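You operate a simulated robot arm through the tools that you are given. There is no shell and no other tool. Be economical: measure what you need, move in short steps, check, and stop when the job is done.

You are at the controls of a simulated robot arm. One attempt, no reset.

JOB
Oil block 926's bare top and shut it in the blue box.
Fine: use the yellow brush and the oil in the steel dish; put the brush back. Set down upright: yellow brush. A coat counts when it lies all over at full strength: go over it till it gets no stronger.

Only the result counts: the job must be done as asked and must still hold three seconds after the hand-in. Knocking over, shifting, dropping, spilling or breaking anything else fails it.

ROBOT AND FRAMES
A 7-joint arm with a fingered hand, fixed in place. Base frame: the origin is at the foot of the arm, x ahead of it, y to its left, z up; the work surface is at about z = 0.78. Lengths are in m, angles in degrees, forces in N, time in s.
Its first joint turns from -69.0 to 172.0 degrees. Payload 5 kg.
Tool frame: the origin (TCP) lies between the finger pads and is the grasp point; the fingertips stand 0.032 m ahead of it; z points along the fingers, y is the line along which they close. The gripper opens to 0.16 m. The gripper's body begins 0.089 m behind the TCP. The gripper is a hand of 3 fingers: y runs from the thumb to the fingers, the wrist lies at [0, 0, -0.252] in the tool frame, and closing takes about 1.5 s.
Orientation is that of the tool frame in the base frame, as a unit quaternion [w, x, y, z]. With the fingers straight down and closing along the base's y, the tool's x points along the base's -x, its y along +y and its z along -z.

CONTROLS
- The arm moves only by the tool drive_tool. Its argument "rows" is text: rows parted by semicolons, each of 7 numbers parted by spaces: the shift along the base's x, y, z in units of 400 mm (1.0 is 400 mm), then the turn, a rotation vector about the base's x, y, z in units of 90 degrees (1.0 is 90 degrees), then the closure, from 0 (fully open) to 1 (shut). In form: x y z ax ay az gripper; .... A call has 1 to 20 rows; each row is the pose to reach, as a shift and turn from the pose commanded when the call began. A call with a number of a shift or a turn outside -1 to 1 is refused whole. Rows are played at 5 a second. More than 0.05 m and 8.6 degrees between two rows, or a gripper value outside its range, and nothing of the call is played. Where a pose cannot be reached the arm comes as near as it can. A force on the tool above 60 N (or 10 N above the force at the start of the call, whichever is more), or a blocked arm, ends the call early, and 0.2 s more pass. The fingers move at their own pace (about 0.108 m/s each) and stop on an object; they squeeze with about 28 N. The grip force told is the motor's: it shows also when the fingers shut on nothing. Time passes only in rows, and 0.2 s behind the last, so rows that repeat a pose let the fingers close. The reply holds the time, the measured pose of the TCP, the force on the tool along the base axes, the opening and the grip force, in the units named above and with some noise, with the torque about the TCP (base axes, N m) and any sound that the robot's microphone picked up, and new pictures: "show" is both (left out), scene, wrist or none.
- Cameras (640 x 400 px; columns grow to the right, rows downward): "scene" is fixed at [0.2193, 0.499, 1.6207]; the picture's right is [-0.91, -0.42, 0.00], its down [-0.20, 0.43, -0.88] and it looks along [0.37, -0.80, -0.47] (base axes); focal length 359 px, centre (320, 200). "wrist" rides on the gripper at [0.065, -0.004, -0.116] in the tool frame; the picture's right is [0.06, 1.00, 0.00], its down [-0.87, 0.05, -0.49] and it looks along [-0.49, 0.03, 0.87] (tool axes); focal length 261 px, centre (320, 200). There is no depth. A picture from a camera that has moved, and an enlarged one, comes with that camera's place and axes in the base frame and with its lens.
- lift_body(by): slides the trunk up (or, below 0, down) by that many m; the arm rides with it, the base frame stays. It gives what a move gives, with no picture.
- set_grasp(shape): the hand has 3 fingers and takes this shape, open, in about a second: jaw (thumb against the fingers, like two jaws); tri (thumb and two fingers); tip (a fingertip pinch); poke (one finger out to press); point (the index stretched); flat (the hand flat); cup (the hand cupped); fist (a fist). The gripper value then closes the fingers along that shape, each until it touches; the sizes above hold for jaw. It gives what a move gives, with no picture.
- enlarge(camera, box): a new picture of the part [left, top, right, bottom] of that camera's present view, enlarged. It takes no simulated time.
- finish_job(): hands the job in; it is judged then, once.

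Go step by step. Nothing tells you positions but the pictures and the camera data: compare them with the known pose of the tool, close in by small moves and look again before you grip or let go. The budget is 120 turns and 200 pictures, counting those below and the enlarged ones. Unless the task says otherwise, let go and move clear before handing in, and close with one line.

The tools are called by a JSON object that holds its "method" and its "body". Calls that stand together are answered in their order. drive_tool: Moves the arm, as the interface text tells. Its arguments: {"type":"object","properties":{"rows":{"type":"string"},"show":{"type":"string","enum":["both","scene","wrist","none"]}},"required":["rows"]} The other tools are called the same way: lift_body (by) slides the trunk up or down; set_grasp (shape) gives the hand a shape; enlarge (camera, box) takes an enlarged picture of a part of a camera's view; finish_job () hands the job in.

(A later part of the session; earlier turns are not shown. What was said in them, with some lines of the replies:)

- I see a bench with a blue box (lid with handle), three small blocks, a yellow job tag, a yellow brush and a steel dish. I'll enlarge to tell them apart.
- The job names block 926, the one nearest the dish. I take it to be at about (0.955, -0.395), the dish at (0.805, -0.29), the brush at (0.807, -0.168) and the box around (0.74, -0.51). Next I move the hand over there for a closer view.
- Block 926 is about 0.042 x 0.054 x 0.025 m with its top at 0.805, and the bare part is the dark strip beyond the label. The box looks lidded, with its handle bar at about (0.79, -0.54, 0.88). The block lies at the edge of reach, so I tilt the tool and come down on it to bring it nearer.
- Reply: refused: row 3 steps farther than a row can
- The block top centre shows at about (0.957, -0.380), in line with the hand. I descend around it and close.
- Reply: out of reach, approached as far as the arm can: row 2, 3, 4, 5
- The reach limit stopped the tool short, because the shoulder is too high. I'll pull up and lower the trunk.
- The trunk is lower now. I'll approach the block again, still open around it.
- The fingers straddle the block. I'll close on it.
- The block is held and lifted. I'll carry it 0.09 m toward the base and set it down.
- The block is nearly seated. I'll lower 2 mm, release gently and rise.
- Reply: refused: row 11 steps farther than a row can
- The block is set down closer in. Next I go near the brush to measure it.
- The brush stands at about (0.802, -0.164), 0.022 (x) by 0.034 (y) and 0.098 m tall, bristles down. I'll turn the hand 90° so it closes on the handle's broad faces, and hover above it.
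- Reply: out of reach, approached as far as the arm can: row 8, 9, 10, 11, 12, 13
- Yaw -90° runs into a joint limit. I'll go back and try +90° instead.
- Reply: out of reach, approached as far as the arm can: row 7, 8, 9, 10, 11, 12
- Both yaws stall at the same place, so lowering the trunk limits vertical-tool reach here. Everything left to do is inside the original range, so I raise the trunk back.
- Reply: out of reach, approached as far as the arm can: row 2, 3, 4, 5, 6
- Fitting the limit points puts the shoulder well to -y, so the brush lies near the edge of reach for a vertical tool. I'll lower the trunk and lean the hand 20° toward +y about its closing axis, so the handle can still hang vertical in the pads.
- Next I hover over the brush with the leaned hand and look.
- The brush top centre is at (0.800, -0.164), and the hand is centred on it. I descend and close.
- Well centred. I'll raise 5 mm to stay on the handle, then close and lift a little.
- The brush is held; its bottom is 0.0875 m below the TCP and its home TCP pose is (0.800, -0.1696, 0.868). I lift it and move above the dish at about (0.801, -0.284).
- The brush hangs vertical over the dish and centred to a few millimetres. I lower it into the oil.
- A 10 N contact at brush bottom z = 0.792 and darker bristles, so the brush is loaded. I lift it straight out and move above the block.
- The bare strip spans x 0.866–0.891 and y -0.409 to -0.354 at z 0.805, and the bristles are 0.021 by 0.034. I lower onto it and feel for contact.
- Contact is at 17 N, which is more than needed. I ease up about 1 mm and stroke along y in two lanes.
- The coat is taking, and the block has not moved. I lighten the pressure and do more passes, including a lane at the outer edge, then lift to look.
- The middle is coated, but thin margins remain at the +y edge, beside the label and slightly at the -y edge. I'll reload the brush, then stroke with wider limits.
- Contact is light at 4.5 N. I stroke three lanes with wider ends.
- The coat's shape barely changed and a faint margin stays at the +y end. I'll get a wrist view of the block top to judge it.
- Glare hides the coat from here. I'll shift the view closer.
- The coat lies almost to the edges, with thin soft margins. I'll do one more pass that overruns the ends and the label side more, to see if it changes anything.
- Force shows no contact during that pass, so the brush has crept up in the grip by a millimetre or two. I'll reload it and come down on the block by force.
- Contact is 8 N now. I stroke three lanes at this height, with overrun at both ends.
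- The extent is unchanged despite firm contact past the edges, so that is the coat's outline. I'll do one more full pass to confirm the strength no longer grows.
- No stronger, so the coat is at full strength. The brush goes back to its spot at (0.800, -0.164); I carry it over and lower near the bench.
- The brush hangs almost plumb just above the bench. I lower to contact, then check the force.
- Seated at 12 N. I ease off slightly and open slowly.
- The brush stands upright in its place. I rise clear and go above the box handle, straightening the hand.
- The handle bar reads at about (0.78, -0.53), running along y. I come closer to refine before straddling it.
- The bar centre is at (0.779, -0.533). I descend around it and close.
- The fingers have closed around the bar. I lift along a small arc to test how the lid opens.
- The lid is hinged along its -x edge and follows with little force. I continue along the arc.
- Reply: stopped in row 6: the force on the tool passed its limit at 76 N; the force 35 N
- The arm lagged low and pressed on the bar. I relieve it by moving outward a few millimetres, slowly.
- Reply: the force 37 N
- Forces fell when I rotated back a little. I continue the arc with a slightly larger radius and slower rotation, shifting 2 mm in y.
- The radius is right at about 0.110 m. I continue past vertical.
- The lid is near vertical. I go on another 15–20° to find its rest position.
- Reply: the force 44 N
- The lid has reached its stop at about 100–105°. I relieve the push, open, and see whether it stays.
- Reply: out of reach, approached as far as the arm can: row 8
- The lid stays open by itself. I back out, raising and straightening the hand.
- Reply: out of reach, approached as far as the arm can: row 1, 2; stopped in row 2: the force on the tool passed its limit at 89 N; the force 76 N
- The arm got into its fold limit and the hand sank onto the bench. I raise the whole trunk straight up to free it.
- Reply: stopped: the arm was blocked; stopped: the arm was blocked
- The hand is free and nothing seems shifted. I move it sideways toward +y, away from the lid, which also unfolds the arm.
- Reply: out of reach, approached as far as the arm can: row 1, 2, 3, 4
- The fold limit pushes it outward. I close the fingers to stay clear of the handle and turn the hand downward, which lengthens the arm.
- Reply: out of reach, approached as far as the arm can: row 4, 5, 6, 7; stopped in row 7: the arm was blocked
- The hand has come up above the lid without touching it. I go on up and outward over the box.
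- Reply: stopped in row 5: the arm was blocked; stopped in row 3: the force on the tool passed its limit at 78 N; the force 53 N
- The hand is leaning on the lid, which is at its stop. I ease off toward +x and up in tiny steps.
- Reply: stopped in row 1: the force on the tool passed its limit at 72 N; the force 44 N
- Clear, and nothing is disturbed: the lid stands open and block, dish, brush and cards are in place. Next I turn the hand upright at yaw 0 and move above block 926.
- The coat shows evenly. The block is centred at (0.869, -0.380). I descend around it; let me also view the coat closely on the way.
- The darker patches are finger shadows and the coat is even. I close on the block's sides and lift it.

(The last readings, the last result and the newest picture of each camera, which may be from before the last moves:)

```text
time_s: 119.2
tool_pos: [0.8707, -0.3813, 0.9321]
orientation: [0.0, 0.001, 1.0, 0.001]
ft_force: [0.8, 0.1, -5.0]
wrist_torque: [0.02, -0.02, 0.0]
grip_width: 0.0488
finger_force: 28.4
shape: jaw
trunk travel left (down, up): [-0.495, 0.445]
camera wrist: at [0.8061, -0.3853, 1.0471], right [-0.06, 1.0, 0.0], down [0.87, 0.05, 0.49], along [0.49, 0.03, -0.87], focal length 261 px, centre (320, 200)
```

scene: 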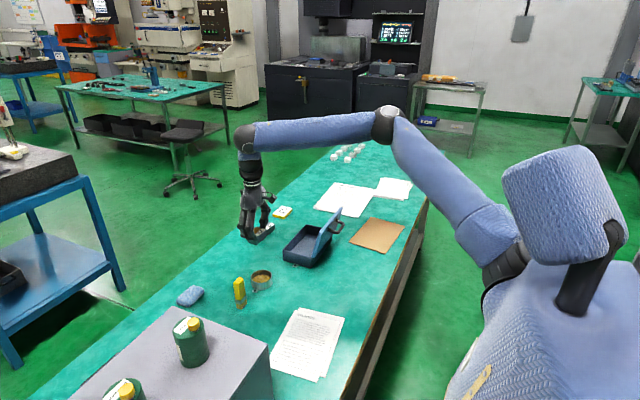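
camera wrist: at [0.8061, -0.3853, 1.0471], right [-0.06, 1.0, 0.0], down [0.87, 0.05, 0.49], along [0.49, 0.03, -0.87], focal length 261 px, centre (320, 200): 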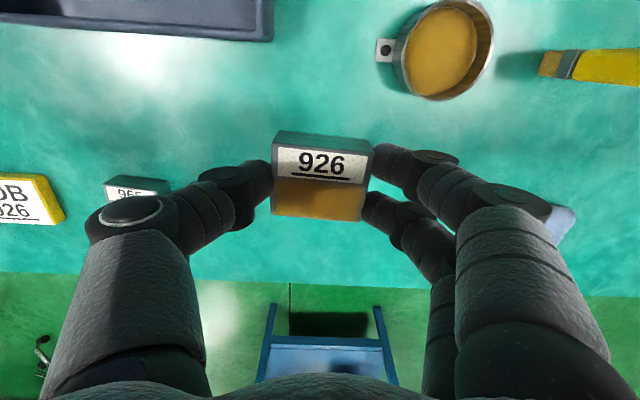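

The block is held. I carry it over the box.

{"method": "drive_tool", "body": {"rows": "-0.04 -0.09 0 0 0 0 0.9;-0.08 -0.18 0 0 0 0 0.9;-0.13 -0.27 0 0 0 0 0.9;-0.2 -0.36 0 0 0 0 0.9;-0.277 -0.36 0 0 0 0 0.9;-0.277 -0.36 0 0 0 0 0.9"}}

{"method": "enlarge", "body": {"camera": "scene", "box": [260, 170, 370, 275]}}

```text
time_s: 120.6
tool_pos: [0.7581, -0.5252, 0.9319]
orientation: [0.0, 0.001, 1.0, 0.001]
ft_force: [-0.7, 0.6, -5.5]
wrist_torque: [-0.02, -0.03, 0.0]
grip_width: 0.0484
finger_force: 28.3
shape: jaw
trunk travel left (down, up): [-0.495, 0.445]
camera wrist: at [0.6937, -0.5288, 1.0477], right [-0.06, 1.0, 0.0], down [0.87, 0.05, 0.49], along [0.49, 0.03, -0.87], focal length 261 px, centre (320, 200)
```

scene: 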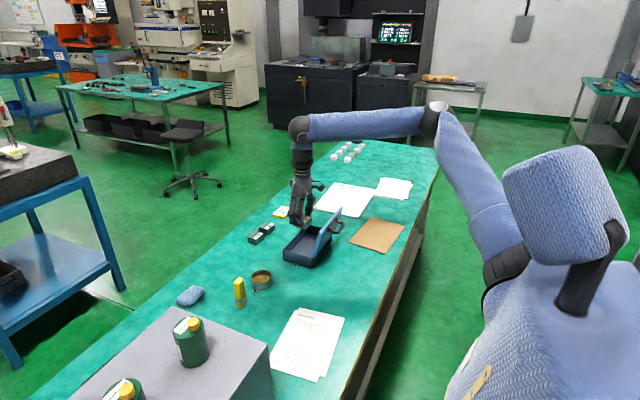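
wrist: 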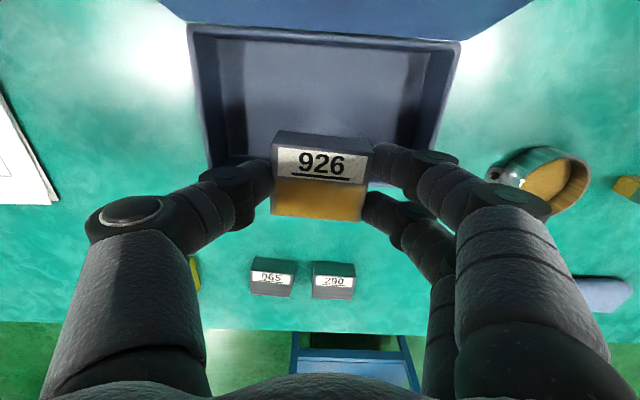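

```text
3.81 times, centred on (315, 222) of scene
camera zoom: at [0.2193, 0.499, 1.6207], right [-0.91, -0.42, 0.0], down [-0.2, 0.43, -0.88], along [0.37, -0.8, -0.47], focal length 1369 px, centre (339, 114)
```

zoom: 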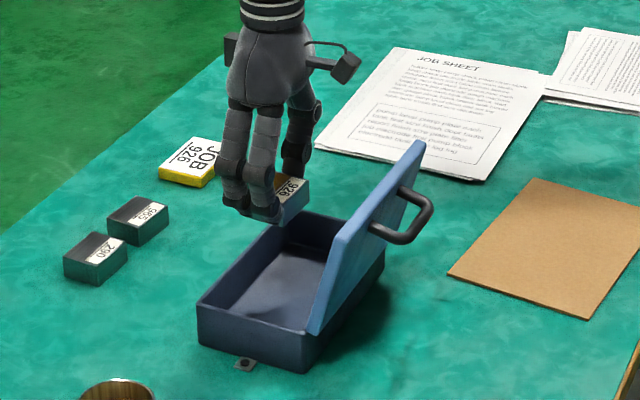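

The block hangs well inside the box outline and the hand clears the lid. I lower it in.

{"method": "drive_tool", "body": {"rows": "0 0 -0.06 0 0 0 0.9;0 0 -0.12 0 0 0 0.9;0 0 -0.17 0 0 0 0.9;0 0 -0.21 0 0 0 0.9;0 0 -0.235 0 0 0 0.9;0 0 -0.235 0 0 0 0.9"}}

{"method": "enlarge", "body": {"camera": "scene", "box": [260, 170, 370, 275]}}

```text
time_s: 122.0
tool_pos: [0.7598, -0.5246, 0.8392]
orientation: [0.001, 0.001, 1.0, -0.001]
ft_force: [-1.5, -0.6, -5.5]
wrist_torque: [0.01, 0.04, -0.03]
grip_width: 0.0485
finger_force: 27.7
shape: jaw
trunk travel left (down, up): [-0.495, 0.445]
camera wrist: at [0.6941, -0.5284, 0.9535], right [-0.06, 1.0, 0.0], down [0.87, 0.05, 0.49], along [0.49, 0.03, -0.87], focal length 261 px, centre (320, 200)
```

scene: 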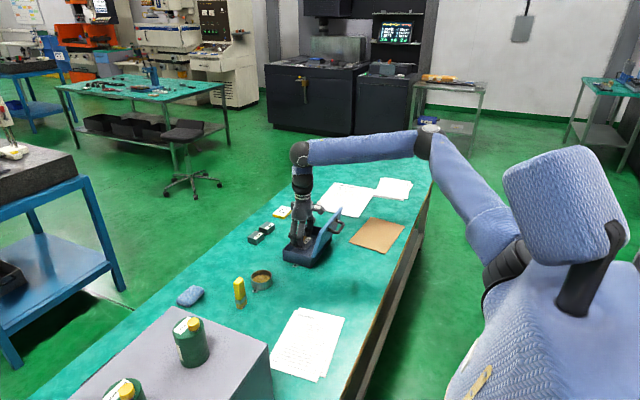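
wrist: 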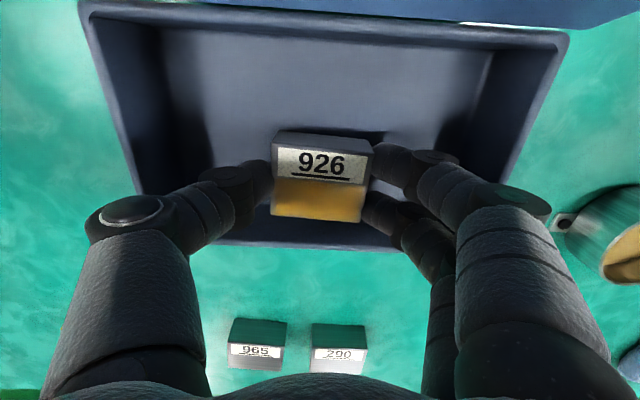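

```text
3.81 times, centred on (315, 222) of scene
camera zoom: at [0.2193, 0.499, 1.6207], right [-0.91, -0.42, 0.0], down [-0.2, 0.43, -0.88], along [0.37, -0.8, -0.47], focal length 1369 px, centre (339, 114)
```

zoom: 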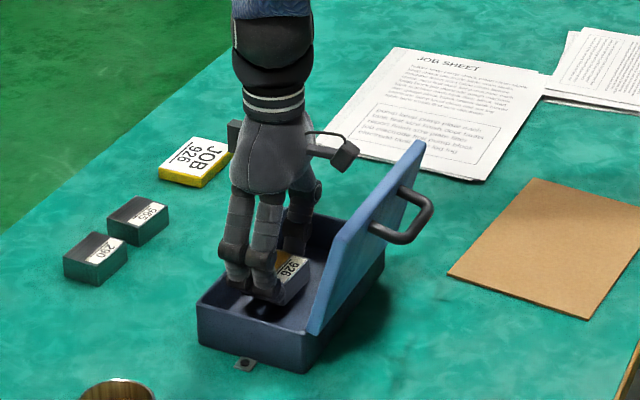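

It is inside the box, a few millimetres above the floor. I lower until contact.

{"method": "drive_tool", "body": {"rows": "0 0 -0.008 0 0 0 0.9;0 0 -0.015 0 0 0 0.9;0 0 -0.02 0 0 0 0.9;0 0 -0.02 0 0 0 0.9", "show": "none"}}

```text
time_s: 123.0
tool_pos: [0.7588, -0.5246, 0.8307]
orientation: [0.001, 0.001, 1.0, 0.0]
ft_force: [0.8, 0.4, -4.4]
wrist_torque: [0.02, 0.03, 0.01]
grip_width: 0.0487
finger_force: 28.3
shape: jaw
trunk travel left (down, up): [-0.495, 0.445]
```

{"method": "drive_tool", "body": {"rows": "0 0 -0.004 0 0 0 0.9;0 0 -0.008 0 0 0 0.9;0 0 -0.01 0 0 0 0.9;0 0 -0.01 0 0 0 0.9", "show": "none"}}

```text
time_s: 124.0
tool_pos: [0.7586, -0.5247, 0.8268]
orientation: [0.001, 0.001, 1.0, 0.001]
ft_force: [1.4, -1.5, 2.4]
wrist_torque: [-0.07, 0.0, -0.01]
grip_width: 0.0489
finger_force: 27.6
shape: jaw
trunk travel left (down, up): [-0.495, 0.445]
```

The block rests on the floor. I open a little and rise straight out.

{"method": "drive_tool", "body": {"rows": "0 0 0 0 0 0 0.8;0 0 0 0 0 0 0.6;0 0 0 0 0 0 0.5;0 0 0 0 0 0 0.5;0 0 0.06 0 0 0 0.5;0 0 0.15 0 0 0 0.5;0 0 0.25 0 0 0 0.5;0 0 0.35 0 0 0 0.5;0 0 0.45 0 0 0 0.5;0 0 0.55 0 0 0 0.5;0 0 0.55 0 0 0 0.5"}}

{"method": "enlarge", "body": {"camera": "scene", "box": [260, 170, 370, 275]}}

```text
time_s: 126.4
tool_pos: [0.7593, -0.5248, 1.0456]
orientation: [0.0, 0.001, 1.0, 0.001]
ft_force: [1.1, -0.9, 0.6]
wrist_torque: [0.02, 0.02, 0.0]
grip_width: 0.0795
finger_force: 0.1
shape: jaw
trunk travel left (down, up): [-0.495, 0.445]
camera wrist: at [0.6951, -0.5288, 1.162], right [-0.06, 1.0, 0.0], down [0.87, 0.05, 0.49], along [0.49, 0.03, -0.87], focal length 261 px, centre (320, 200)
```

scene: 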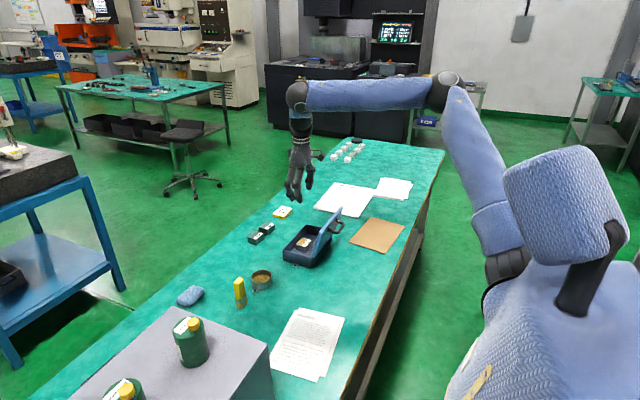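
wrist: 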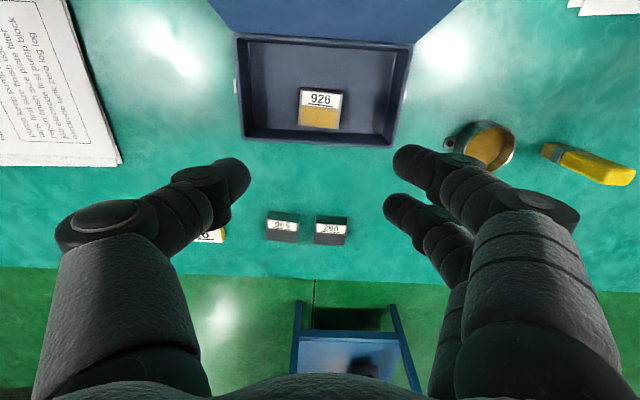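

```text
3.81 times, centred on (315, 222) of scene
camera zoom: at [0.2193, 0.499, 1.6207], right [-0.91, -0.42, 0.0], down [-0.2, 0.43, -0.88], along [0.37, -0.8, -0.47], focal length 1369 px, centre (339, 114)
```

zoom: 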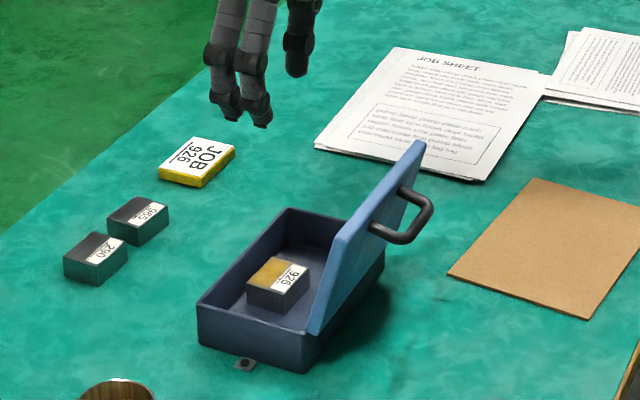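

Block 926 lies in the box, coat up. To close the lid I'll take the handle again, this time with a higher trunk so the arm doesn't fold. First I raise the trunk and turn the hand 90°.

{"method": "lift_body", "body": {"by": 0.3}}

{"method": "drive_tool", "body": {"rows": "-0.03 0 0 0 0 0.09 0.5;-0.06 0 0 0 0 0.18 0.5;-0.1 0 0 0 0 0.27 0.5;-0.14 0 0 0 0 0.36 0.5;-0.18 0 0 0 0 0.45 0.5;-0.22 0 0 0 0 0.54 0.5;-0.26 0 0 0 0 0.63 0.5;-0.3 0 0 0 0 0.72 0.5;-0.34 0 0 0 0 0.81 0.5;-0.38 0 0 0 0 0.9 0.5;-0.42 0 0 0 0 0.98 0.5;-0.45 -0.02 0 0 0 1 0.5;-0.45 -0.02 0 0 0 1 0.5", "show": "scene"}}

```text
time_s: 129.4
tool_pos: [0.7593, -0.524, 1.3474]
orientation: [0.001, 0.001, 1.0, 0.001]
ft_force: [0.0, -0.5, -0.5]
wrist_torque: [-0.03, 0.0, 0.0]
grip_width: 0.0794
finger_force: 0.0
shape: jaw
trunk travel left (down, up): [-0.795, 0.145]
```

```text
time_s: 132.2
tool_pos: [0.607, -0.4983, 1.3315]
orientation: [0.0, -0.706, 0.708, 0.002]
ft_force: [-0.6, -0.3, 0.6]
wrist_torque: [-0.02, -0.03, -0.03]
grip_width: 0.0795
finger_force: 0.2
shape: jaw
out of reach, approached as far as the arm can: row 8, 9, 10, 11, 12, 13
trunk travel left (down, up): [-0.795, 0.145]
```

scene: 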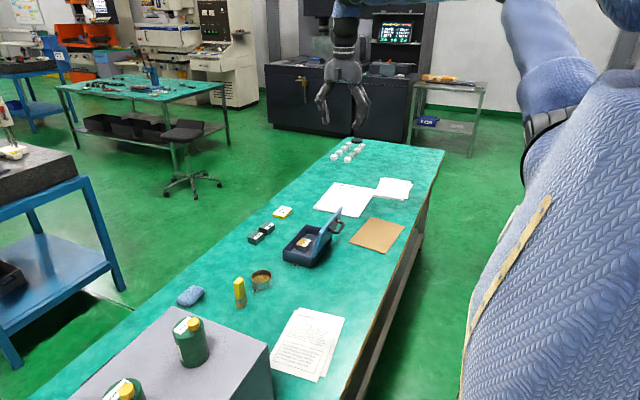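

{"method": "drive_tool", "body": {"rows": "0 -0.02 -0.1 0 0 0 0.5;0 -0.05 -0.2 0 0 0 0.5;0 -0.08 -0.3 0 0 0 0.5;0 -0.08 -0.4 0 -0.08 0 0.5;-0.03 -0.08 -0.5 0 -0.16 0 0.5;-0.06 -0.08 -0.57 0 -0.24 0 0.5;-0.06 -0.08 -0.57 0 -0.24 0 0.5"}}

```text
time_s: 133.8
tool_pos: [0.5842, -0.5321, 1.1036]
orientation: [0.133, -0.694, 0.695, -0.132]
ft_force: [0.8, -0.3, -1.2]
wrist_torque: [0.01, -0.01, -0.02]
grip_width: 0.0796
finger_force: 0.1
shape: jaw
trunk travel left (down, up): [-0.795, 0.145]
camera wrist: at [0.5469, -0.597, 1.212], right [-0.93, -0.06, -0.37], down [-0.23, 0.87, 0.44], along [0.29, 0.49, -0.82], focal length 261 px, centre (320, 200)
```

scene: 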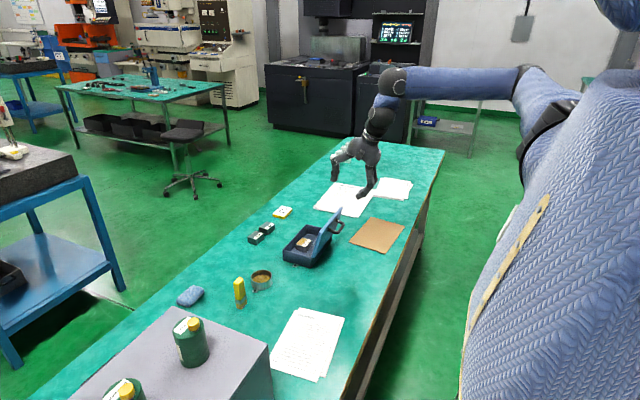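
wrist: 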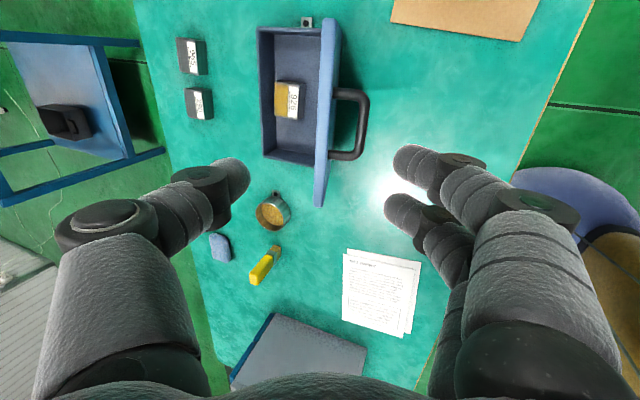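

The handle bar reads at about (0.610, -0.53, 0.917). I come to a 45° approach pose just short of it.

{"method": "drive_tool", "body": {"rows": "-0.03 0 -0.06 0 -0.06 0 0.5;-0.06 0 -0.12 0 -0.12 0 0.5;-0.09 0.005 -0.18 0 -0.19 0 0.5;-0.09 0.005 -0.24 0 -0.26 0 0.5;-0.09 0.005 -0.31 0 -0.26 0 0.5;-0.09 0.005 -0.31 0 -0.26 0 0.5"}}

{"method": "enlarge", "body": {"camera": "scene", "box": [280, 170, 390, 270]}}

```text
time_s: 135.2
tool_pos: [0.5457, -0.53, 0.9806]
orientation: [0.271, -0.653, 0.654, -0.269]
ft_force: [-1.1, -0.1, -0.4]
wrist_torque: [-0.01, -0.04, -0.01]
grip_width: 0.0799
finger_force: 0.1
shape: jaw
trunk travel left (down, up): [-0.795, 0.145]
camera wrist: at [0.4676, -0.5946, 1.0651], right [-0.71, -0.06, -0.71], down [-0.39, 0.87, 0.31], along [0.59, 0.49, -0.64], focal length 261 px, centre (320, 200)
```

scene: 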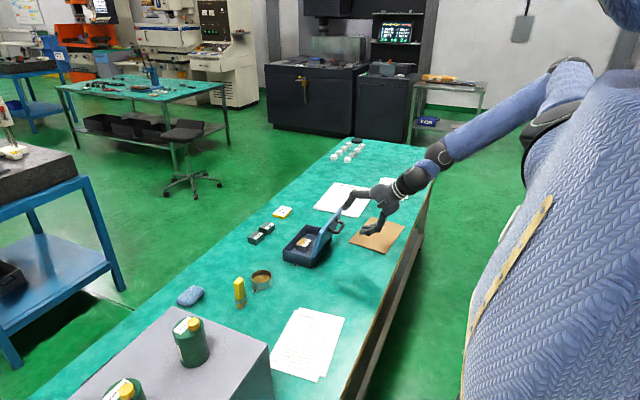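
wrist: 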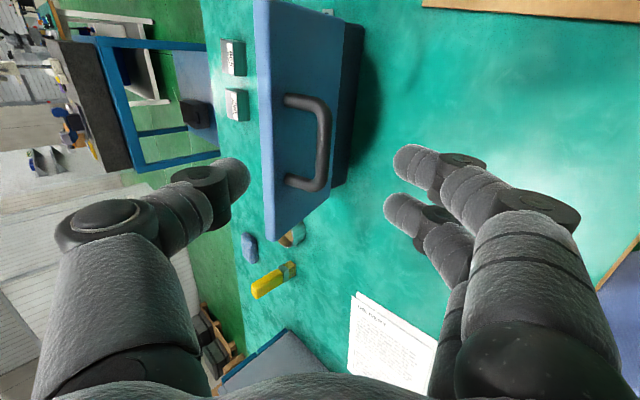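

```text
4.00 times, centred on (335, 220) of scene
camera zoom: at [0.2193, 0.499, 1.6207], right [-0.91, -0.42, 0.0], down [-0.2, 0.43, -0.88], along [0.37, -0.8, -0.47], focal length 1438 px, centre (260, 120)
```

zoom: 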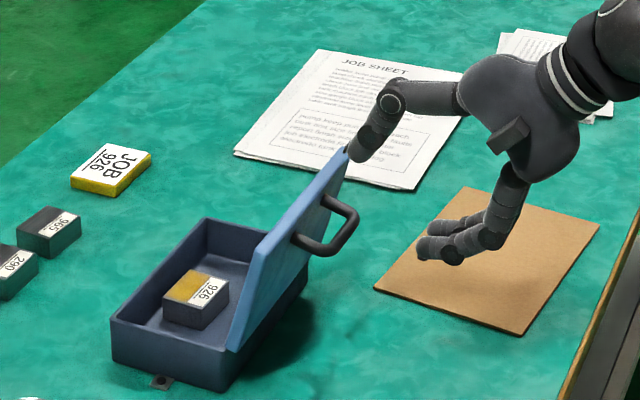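

Bar and hand are aligned, but at 45° the thumb would meet the lid. I'll pitch to about 80°, square to the lid as before, at a safe distance first.

{"method": "drive_tool", "body": {"rows": "-0.01 0 -0.04 0 -0.08 0 0.6;-0.02 0 -0.08 0 -0.16 0 0.6;-0.02 0 -0.12 0 -0.24 0 0.6;-0.02 0 -0.15 0 -0.32 0 0.6;-0.02 0 -0.15 0 -0.39 0 0.6;-0.02 0 -0.15 0 -0.39 0 0.6"}}

{"method": "enlarge", "body": {"camera": "scene", "box": [280, 170, 390, 270]}}

```text
time_s: 136.6
tool_pos: [0.5388, -0.5286, 0.9206]
orientation: [-0.456, 0.541, -0.541, 0.454]
ft_force: [-0.5, -0.2, 0.3]
wrist_torque: [-0.04, 0.0, 0.01]
grip_width: 0.0641
finger_force: 0.1
shape: jaw
trunk travel left (down, up): [-0.795, 0.145]
camera wrist: at [0.4256, -0.5935, 0.9441], right [-0.17, -0.06, -0.98], down [-0.49, 0.87, 0.03], along [0.85, 0.49, -0.18], focal length 261 px, centre (320, 200)
```

scene: 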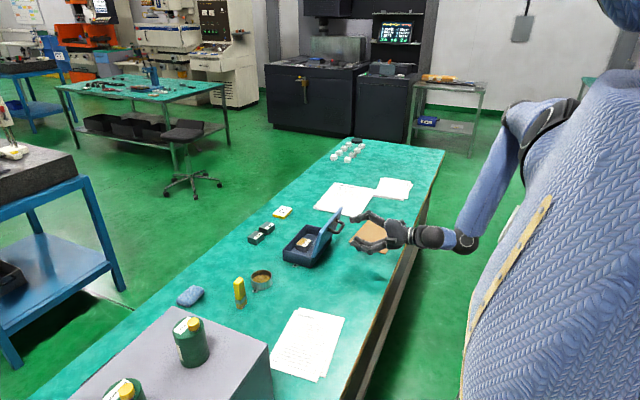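
wrist: 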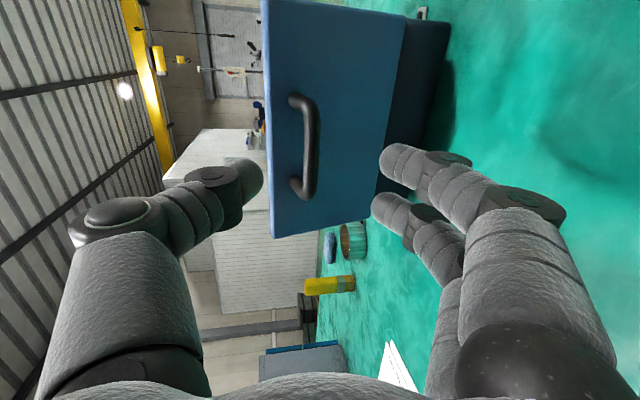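

```text
4.00 times, centred on (335, 220) of scene
camera zoom: at [0.2193, 0.499, 1.6207], right [-0.91, -0.42, 0.0], down [-0.2, 0.43, -0.88], along [0.37, -0.8, -0.47], focal length 1438 px, centre (260, 120)
```

zoom: 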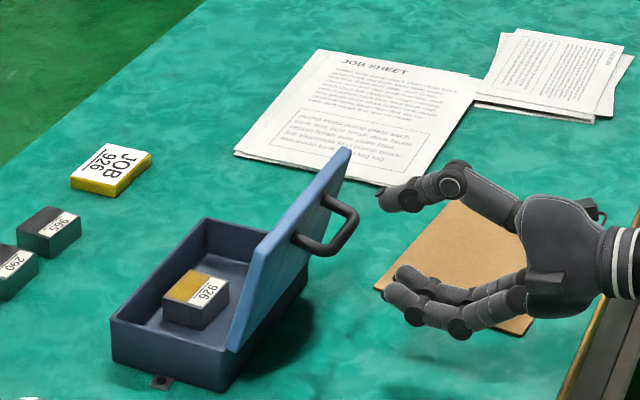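

Now square to the lid with the bar between the finger levels. I advance onto it and close.

{"method": "drive_tool", "body": {"rows": "0.05 0 -0.003 0 0 0 0.6;0.1 0 -0.006 0 0 0 0.6;0.13 0 -0.008 0 0 0 0.6;0.15 0 -0.008 0 0 0 0.6;0.15 0 -0.008 0 0 0 0.8;0.15 0 -0.008 0 0 0 1;0.15 0 -0.008 0 0 0 1;0.15 0 -0.008 0 0 0 1"}}

{"method": "enlarge", "body": {"camera": "scene", "box": [280, 170, 390, 270]}}

```text
time_s: 138.4
tool_pos: [0.5983, -0.5282, 0.9178]
orientation: [0.457, -0.541, 0.541, -0.454]
ft_force: [6.8, -2.2, 2.7]
wrist_torque: [0.01, -0.83, -0.04]
grip_width: 0.0169
finger_force: 27.7
shape: jaw
trunk travel left (down, up): [-0.795, 0.145]
camera wrist: at [0.4868, -0.5937, 0.9412], right [-0.17, -0.06, -0.98], down [-0.49, 0.87, 0.03], along [0.85, 0.49, -0.18], focal length 261 px, centre (320, 200)
```

scene: 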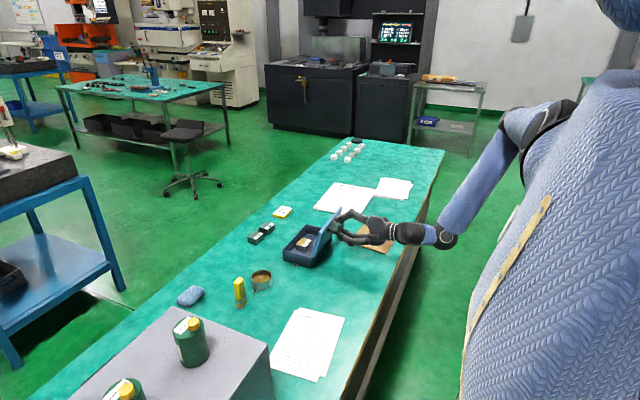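
wrist: 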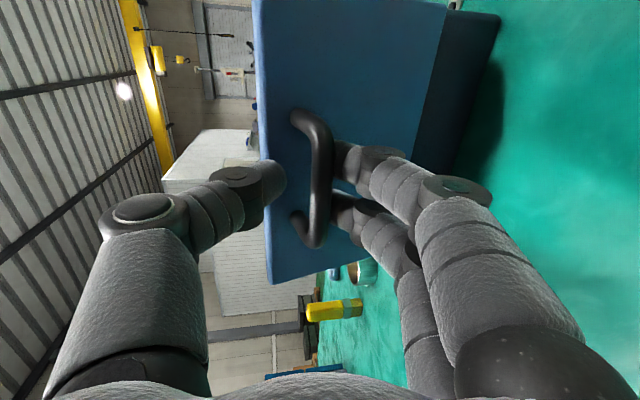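

```text
4.00 times, centred on (335, 220) of scene
camera zoom: at [0.2193, 0.499, 1.6207], right [-0.91, -0.42, 0.0], down [-0.2, 0.43, -0.88], along [0.37, -0.8, -0.47], focal length 1438 px, centre (260, 120)
```

zoom: 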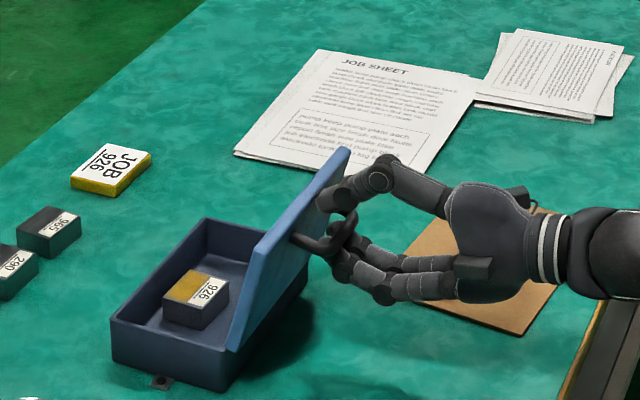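

The bar is held between thumb and fingers. I swing the lid back along its arc in small steps.

{"method": "drive_tool", "body": {"rows": "0.02 0 0.016 0 0.0444 0 1;0.0405 0 0.0305 0 0.0889 0 1;0.063 0 0.043 0 0.1333 0 1;0.0855 0 0.053 0 0.1778 0 1;0.1095 0 0.0615 0 0.2222 0 1;0.1335 0 0.068 0 0.2667 0 1;0.1335 0 0.068 0 0.2667 0 1"}}

{"method": "enlarge", "body": {"camera": "scene", "box": [280, 170, 390, 270]}}

```text
time_s: 140.0
tool_pos: [0.6522, -0.5281, 0.9433]
orientation: [0.332, -0.625, 0.625, -0.33]
ft_force: [2.6, 3.2, -14.3]
wrist_torque: [0.0, 0.13, 0.01]
grip_width: 0.0102
finger_force: 28.1
shape: jaw
trunk travel left (down, up): [-0.795, 0.145]
camera wrist: at [0.5596, -0.594, 1.0104], right [-0.56, -0.06, -0.83], down [-0.44, 0.87, 0.23], along [0.7, 0.49, -0.51], focal length 261 px, centre (320, 200)
```

scene: 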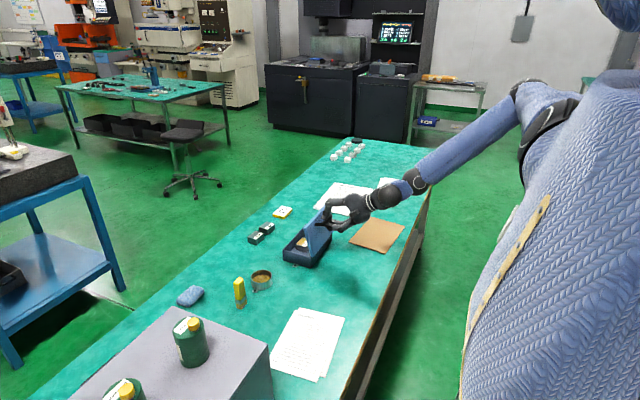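
wrist: 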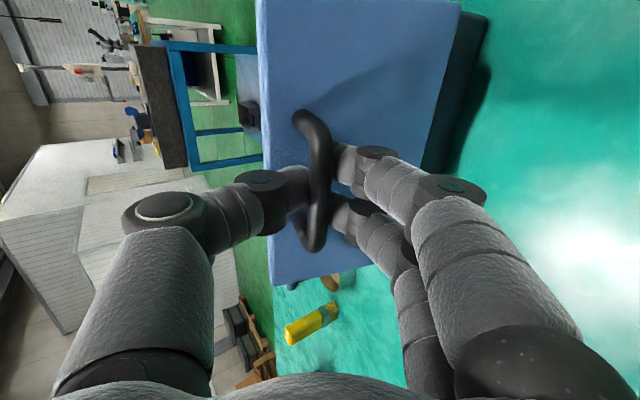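

```text
4.00 times, centred on (335, 220) of scene
camera zoom: at [0.2193, 0.499, 1.6207], right [-0.91, -0.42, 0.0], down [-0.2, 0.43, -0.88], along [0.37, -0.8, -0.47], focal length 1438 px, centre (260, 120)
```

zoom: 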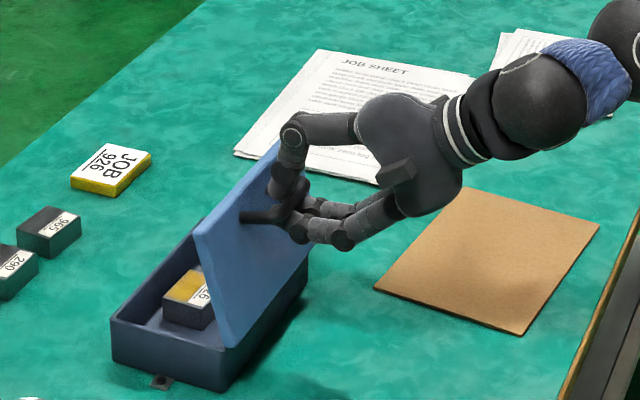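

The lid follows nicely at about 72°. I continue to about 30°.

{"method": "drive_tool", "body": {"rows": "0.025 0 0.001 0 0.0444 0 1;0.0495 0 0.002 0 0.0889 0 1;0.0745 0 0.001 0 0.1333 0 1;0.1 0 -0.001 0 0.1778 0 1;0.125 0 -0.006 0 0.2222 0 1;0.149 0 -0.012 0 0.2667 0 1;0.172 0 -0.02 0 0.3111 0 1;0.196 0 -0.03 0 0.3555 0 1;0.196 0 -0.03 0 0.3555 0 1"}}

{"method": "enlarge", "body": {"camera": "scene", "box": [270, 180, 370, 270]}}

```text
time_s: 142.0
tool_pos: [0.7295, -0.5281, 0.9311]
orientation: [0.148, -0.691, 0.693, -0.145]
ft_force: [-5.1, 0.5, -10.0]
wrist_torque: [0.05, 0.05, 0.0]
grip_width: 0.0087
finger_force: 27.9
shape: jaw
trunk travel left (down, up): [-0.795, 0.145]
camera wrist: at [0.687, -0.5939, 1.0388], right [-0.91, -0.06, -0.4], down [-0.25, 0.87, 0.43], along [0.33, 0.49, -0.81], focal length 261 px, centre (320, 200)
```

scene: 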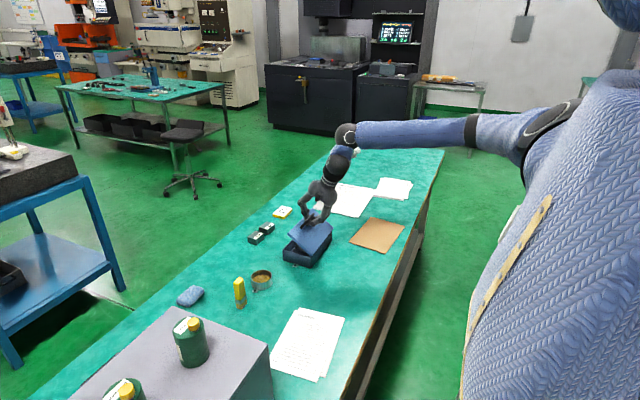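
wrist: 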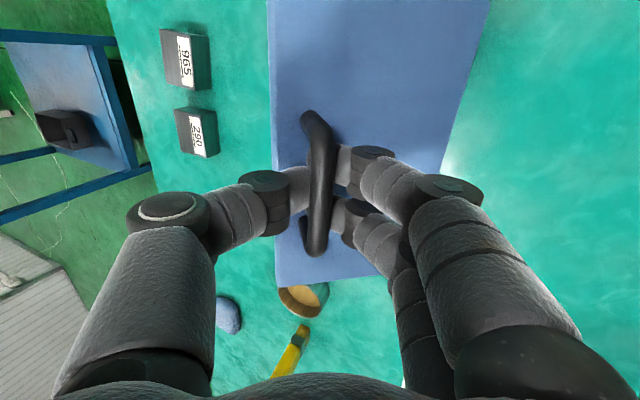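

```text
4.44 times, centred on (320, 225) of scene
camera zoom: at [0.2193, 0.499, 1.6207], right [-0.91, -0.42, 0.0], down [-0.2, 0.43, -0.88], along [0.37, -0.8, -0.47], focal length 1597 px, centre (320, 89)
```

zoom: 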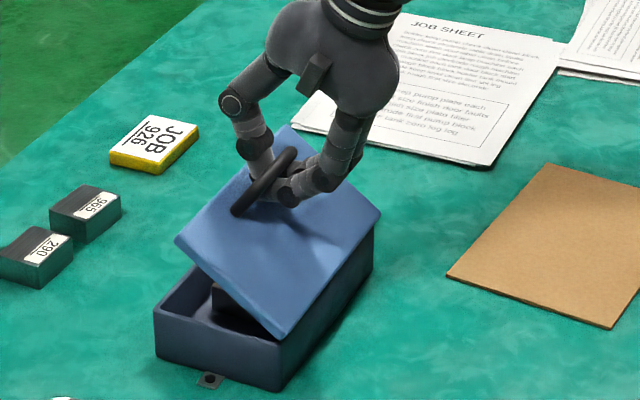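

{"method": "drive_tool", "body": {"rows": "0.021 0 -0.0125 0 0.0444 0 1;0.042 0 -0.0265 0 0.0889 0 1;0.06 0 -0.042 0 0.1333 0 1;0.078 0 -0.06 0 0.1778 0 1;0.097 0 -0.083 0 0.22 0 1;0.108 0 -0.1 0 0.25 0 1;0.114 0 -0.109 0 0.267 0 1;0.114 0 -0.109 0 0.267 0 1"}}

{"method": "enlarge", "body": {"camera": "scene", "box": [260, 190, 360, 280]}}

```text
time_s: 143.8
tool_pos: [0.7751, -0.5295, 0.8894]
orientation: [0.001, -0.707, 0.708, 0.001]
ft_force: [-10.7, 0.6, -6.3]
wrist_torque: [0.0, 0.1, -0.01]
grip_width: 0.0081
finger_force: 27.9
shape: jaw
trunk travel left (down, up): [-0.795, 0.145]
camera wrist: at [0.7804, -0.5938, 1.004], right [-1.0, -0.06, 0.0], down [-0.05, 0.87, 0.49], along [-0.03, 0.49, -0.87], focal length 261 px, centre (320, 200)
```

scene: 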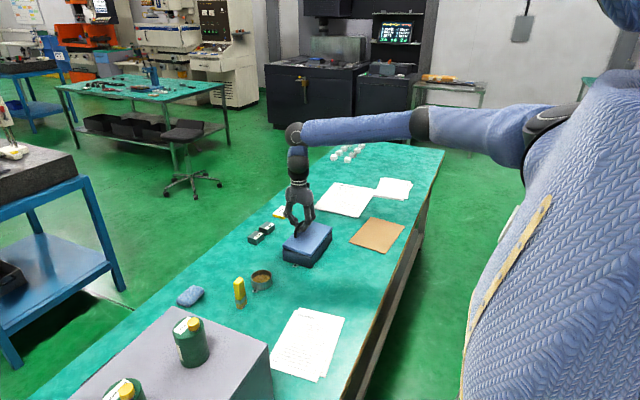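
wrist: 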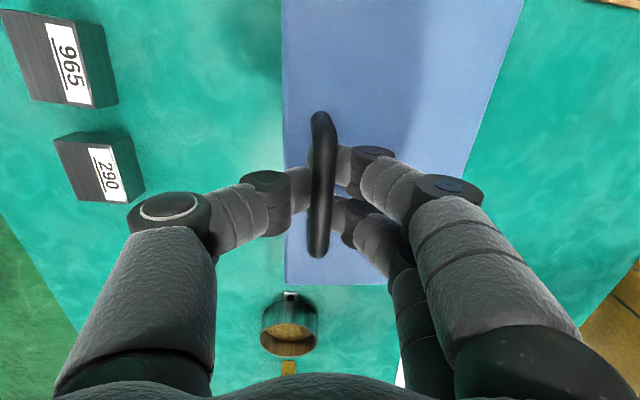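

```text
4.44 times, centred on (310, 235) of scene
camera zoom: at [0.2193, 0.499, 1.6207], right [-0.91, -0.42, 0.0], down [-0.2, 0.43, -0.88], along [0.37, -0.8, -0.47], focal length 1597 px, centre (364, 44)
```

zoom: 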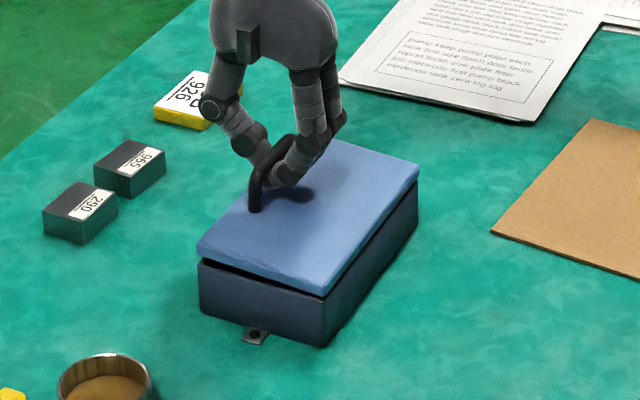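

Almost shut; a few millimetres of gap remain. I lower further.

{"method": "drive_tool", "body": {"rows": "0.004 0 -0.006 0 0 0 1;0.007 0 -0.013 0 0 0 1;0.008 0 -0.019 0 0 0 1;0.008 0 -0.019 0 0 0 1", "show": "none"}}

{"method": "enlarge", "body": {"camera": "scene", "box": [260, 190, 360, 280]}}

```text
time_s: 144.8
tool_pos: [0.7791, -0.5291, 0.8812]
orientation: [0.001, -0.706, 0.708, 0.0]
ft_force: [-9.5, 0.7, -4.2]
wrist_torque: [-0.01, 0.06, 0.0]
grip_width: 0.0079
finger_force: 27.8
shape: jaw
trunk travel left (down, up): [-0.795, 0.145]
```

```text
4.44 times, centred on (310, 235) of scene
camera zoom: at [0.2193, 0.499, 1.6207], right [-0.91, -0.42, 0.0], down [-0.2, 0.43, -0.88], along [0.37, -0.8, -0.47], focal length 1597 px, centre (364, 44)
```

zoom: 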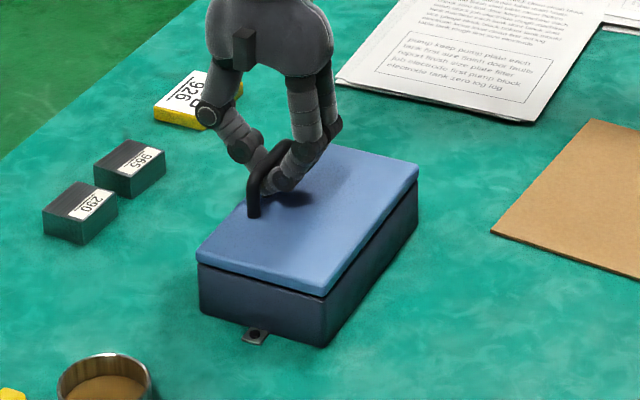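

{"method": "drive_tool", "body": {"rows": "0 0 -0.005 0 0 0 1;0 0 -0.01 0 0 0 1;0 0 -0.013 0 0 0 1;0 0 -0.013 0 0 0 1", "show": "none"}}

```text
time_s: 145.8
tool_pos: [0.78, -0.529, 0.8763]
orientation: [0.0, -0.707, 0.707, 0.001]
ft_force: [0.0, 0.7, 0.3]
wrist_torque: [0.0, 0.04, -0.01]
grip_width: 0.0082
finger_force: 28.1
shape: jaw
trunk travel left (down, up): [-0.795, 0.145]
```

The lid's weight is off the hand, so it is seated. I open and rise clear.

{"method": "drive_tool", "body": {"rows": "0 0 0.003 0 0 0 0.9;0 0 0.003 0 0 0 0.75;0 0 0.003 0 0 0 0.6;0 0 0.003 0 0 0 0.5;0 0 0.003 0 0 0 0.5;0 0 0.06 0 0 0 0.5;0 0 0.15 0 0 0 0.5;0 0 0.25 0 0 0 0.5;0 0 0.35 0 0 0 0.5;0 0 0.45 0 0 0 0.5"}}

{"method": "enlarge", "body": {"camera": "scene", "box": [180, 180, 360, 310]}}

{"method": "enlarge", "body": {"camera": "scene", "box": [270, 210, 345, 275]}}

```text
time_s: 148.0
tool_pos: [0.778, -0.5274, 1.0559]
orientation: [0.001, -0.707, 0.708, 0.0]
ft_force: [-0.5, -0.3, 0.2]
wrist_torque: [0.0, -0.01, 0.02]
grip_width: 0.0792
finger_force: 0.1
shape: jaw
trunk travel left (down, up): [-0.795, 0.145]
camera wrist: at [0.7834, -0.5926, 1.1716], right [-1.0, -0.06, 0.0], down [-0.05, 0.87, 0.49], along [-0.03, 0.49, -0.87], focal length 261 px, centre (320, 200)
```

scene: 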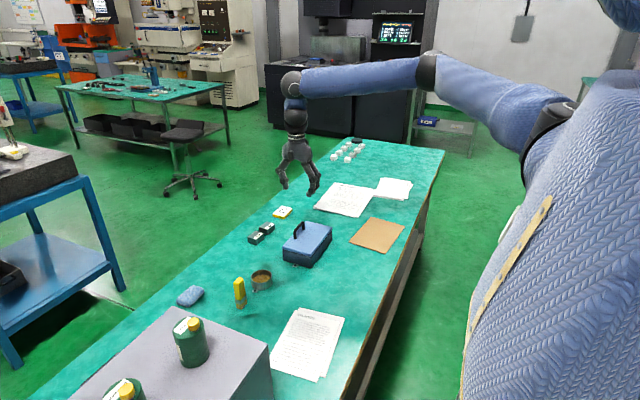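
wrist: 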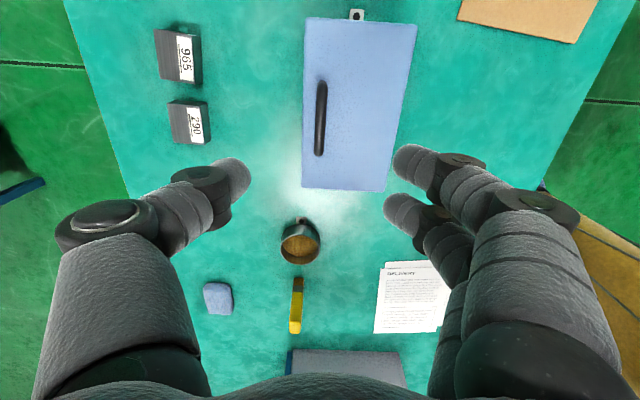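

```text
3.08 times, centred on (270, 245) of scene
camera zoom: at [0.2193, 0.499, 1.6207], right [-0.91, -0.42, 0.0], down [-0.2, 0.43, -0.88], along [0.37, -0.8, -0.47], focal length 1106 px, centre (474, 62)
```

zoom: 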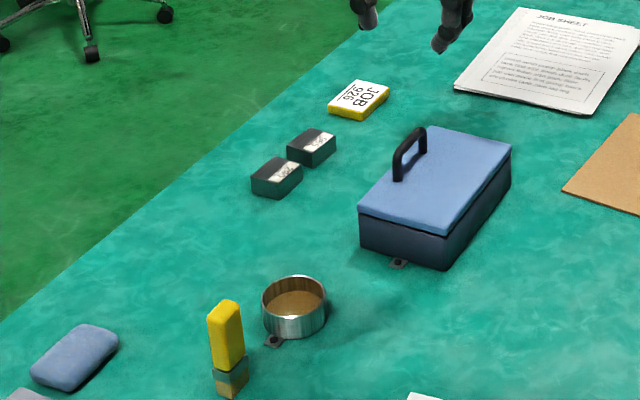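

```text
6.15 times, centred on (308, 242) of scene
camera zoom: at [0.2193, 0.499, 1.6207], right [-0.91, -0.42, 0.0], down [-0.2, 0.43, -0.88], along [0.37, -0.8, -0.47], focal length 2212 px, centre (397, -62)
```

zoom: 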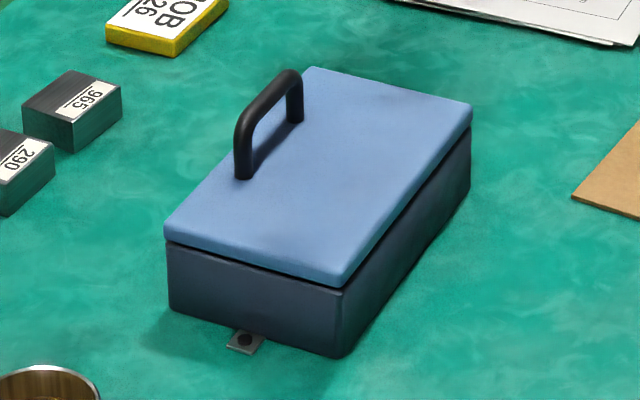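

The lid lies flat and shut, the brush stands upright in its place and everything else is where it was. I hand in.

{"method": "finish_job", "body": {}}

```text
The job is handed in.
```

Block 926's bare top is oiled until the coat got no stronger. The block is shut in the blue box, and the yellow brush is back upright in its place.
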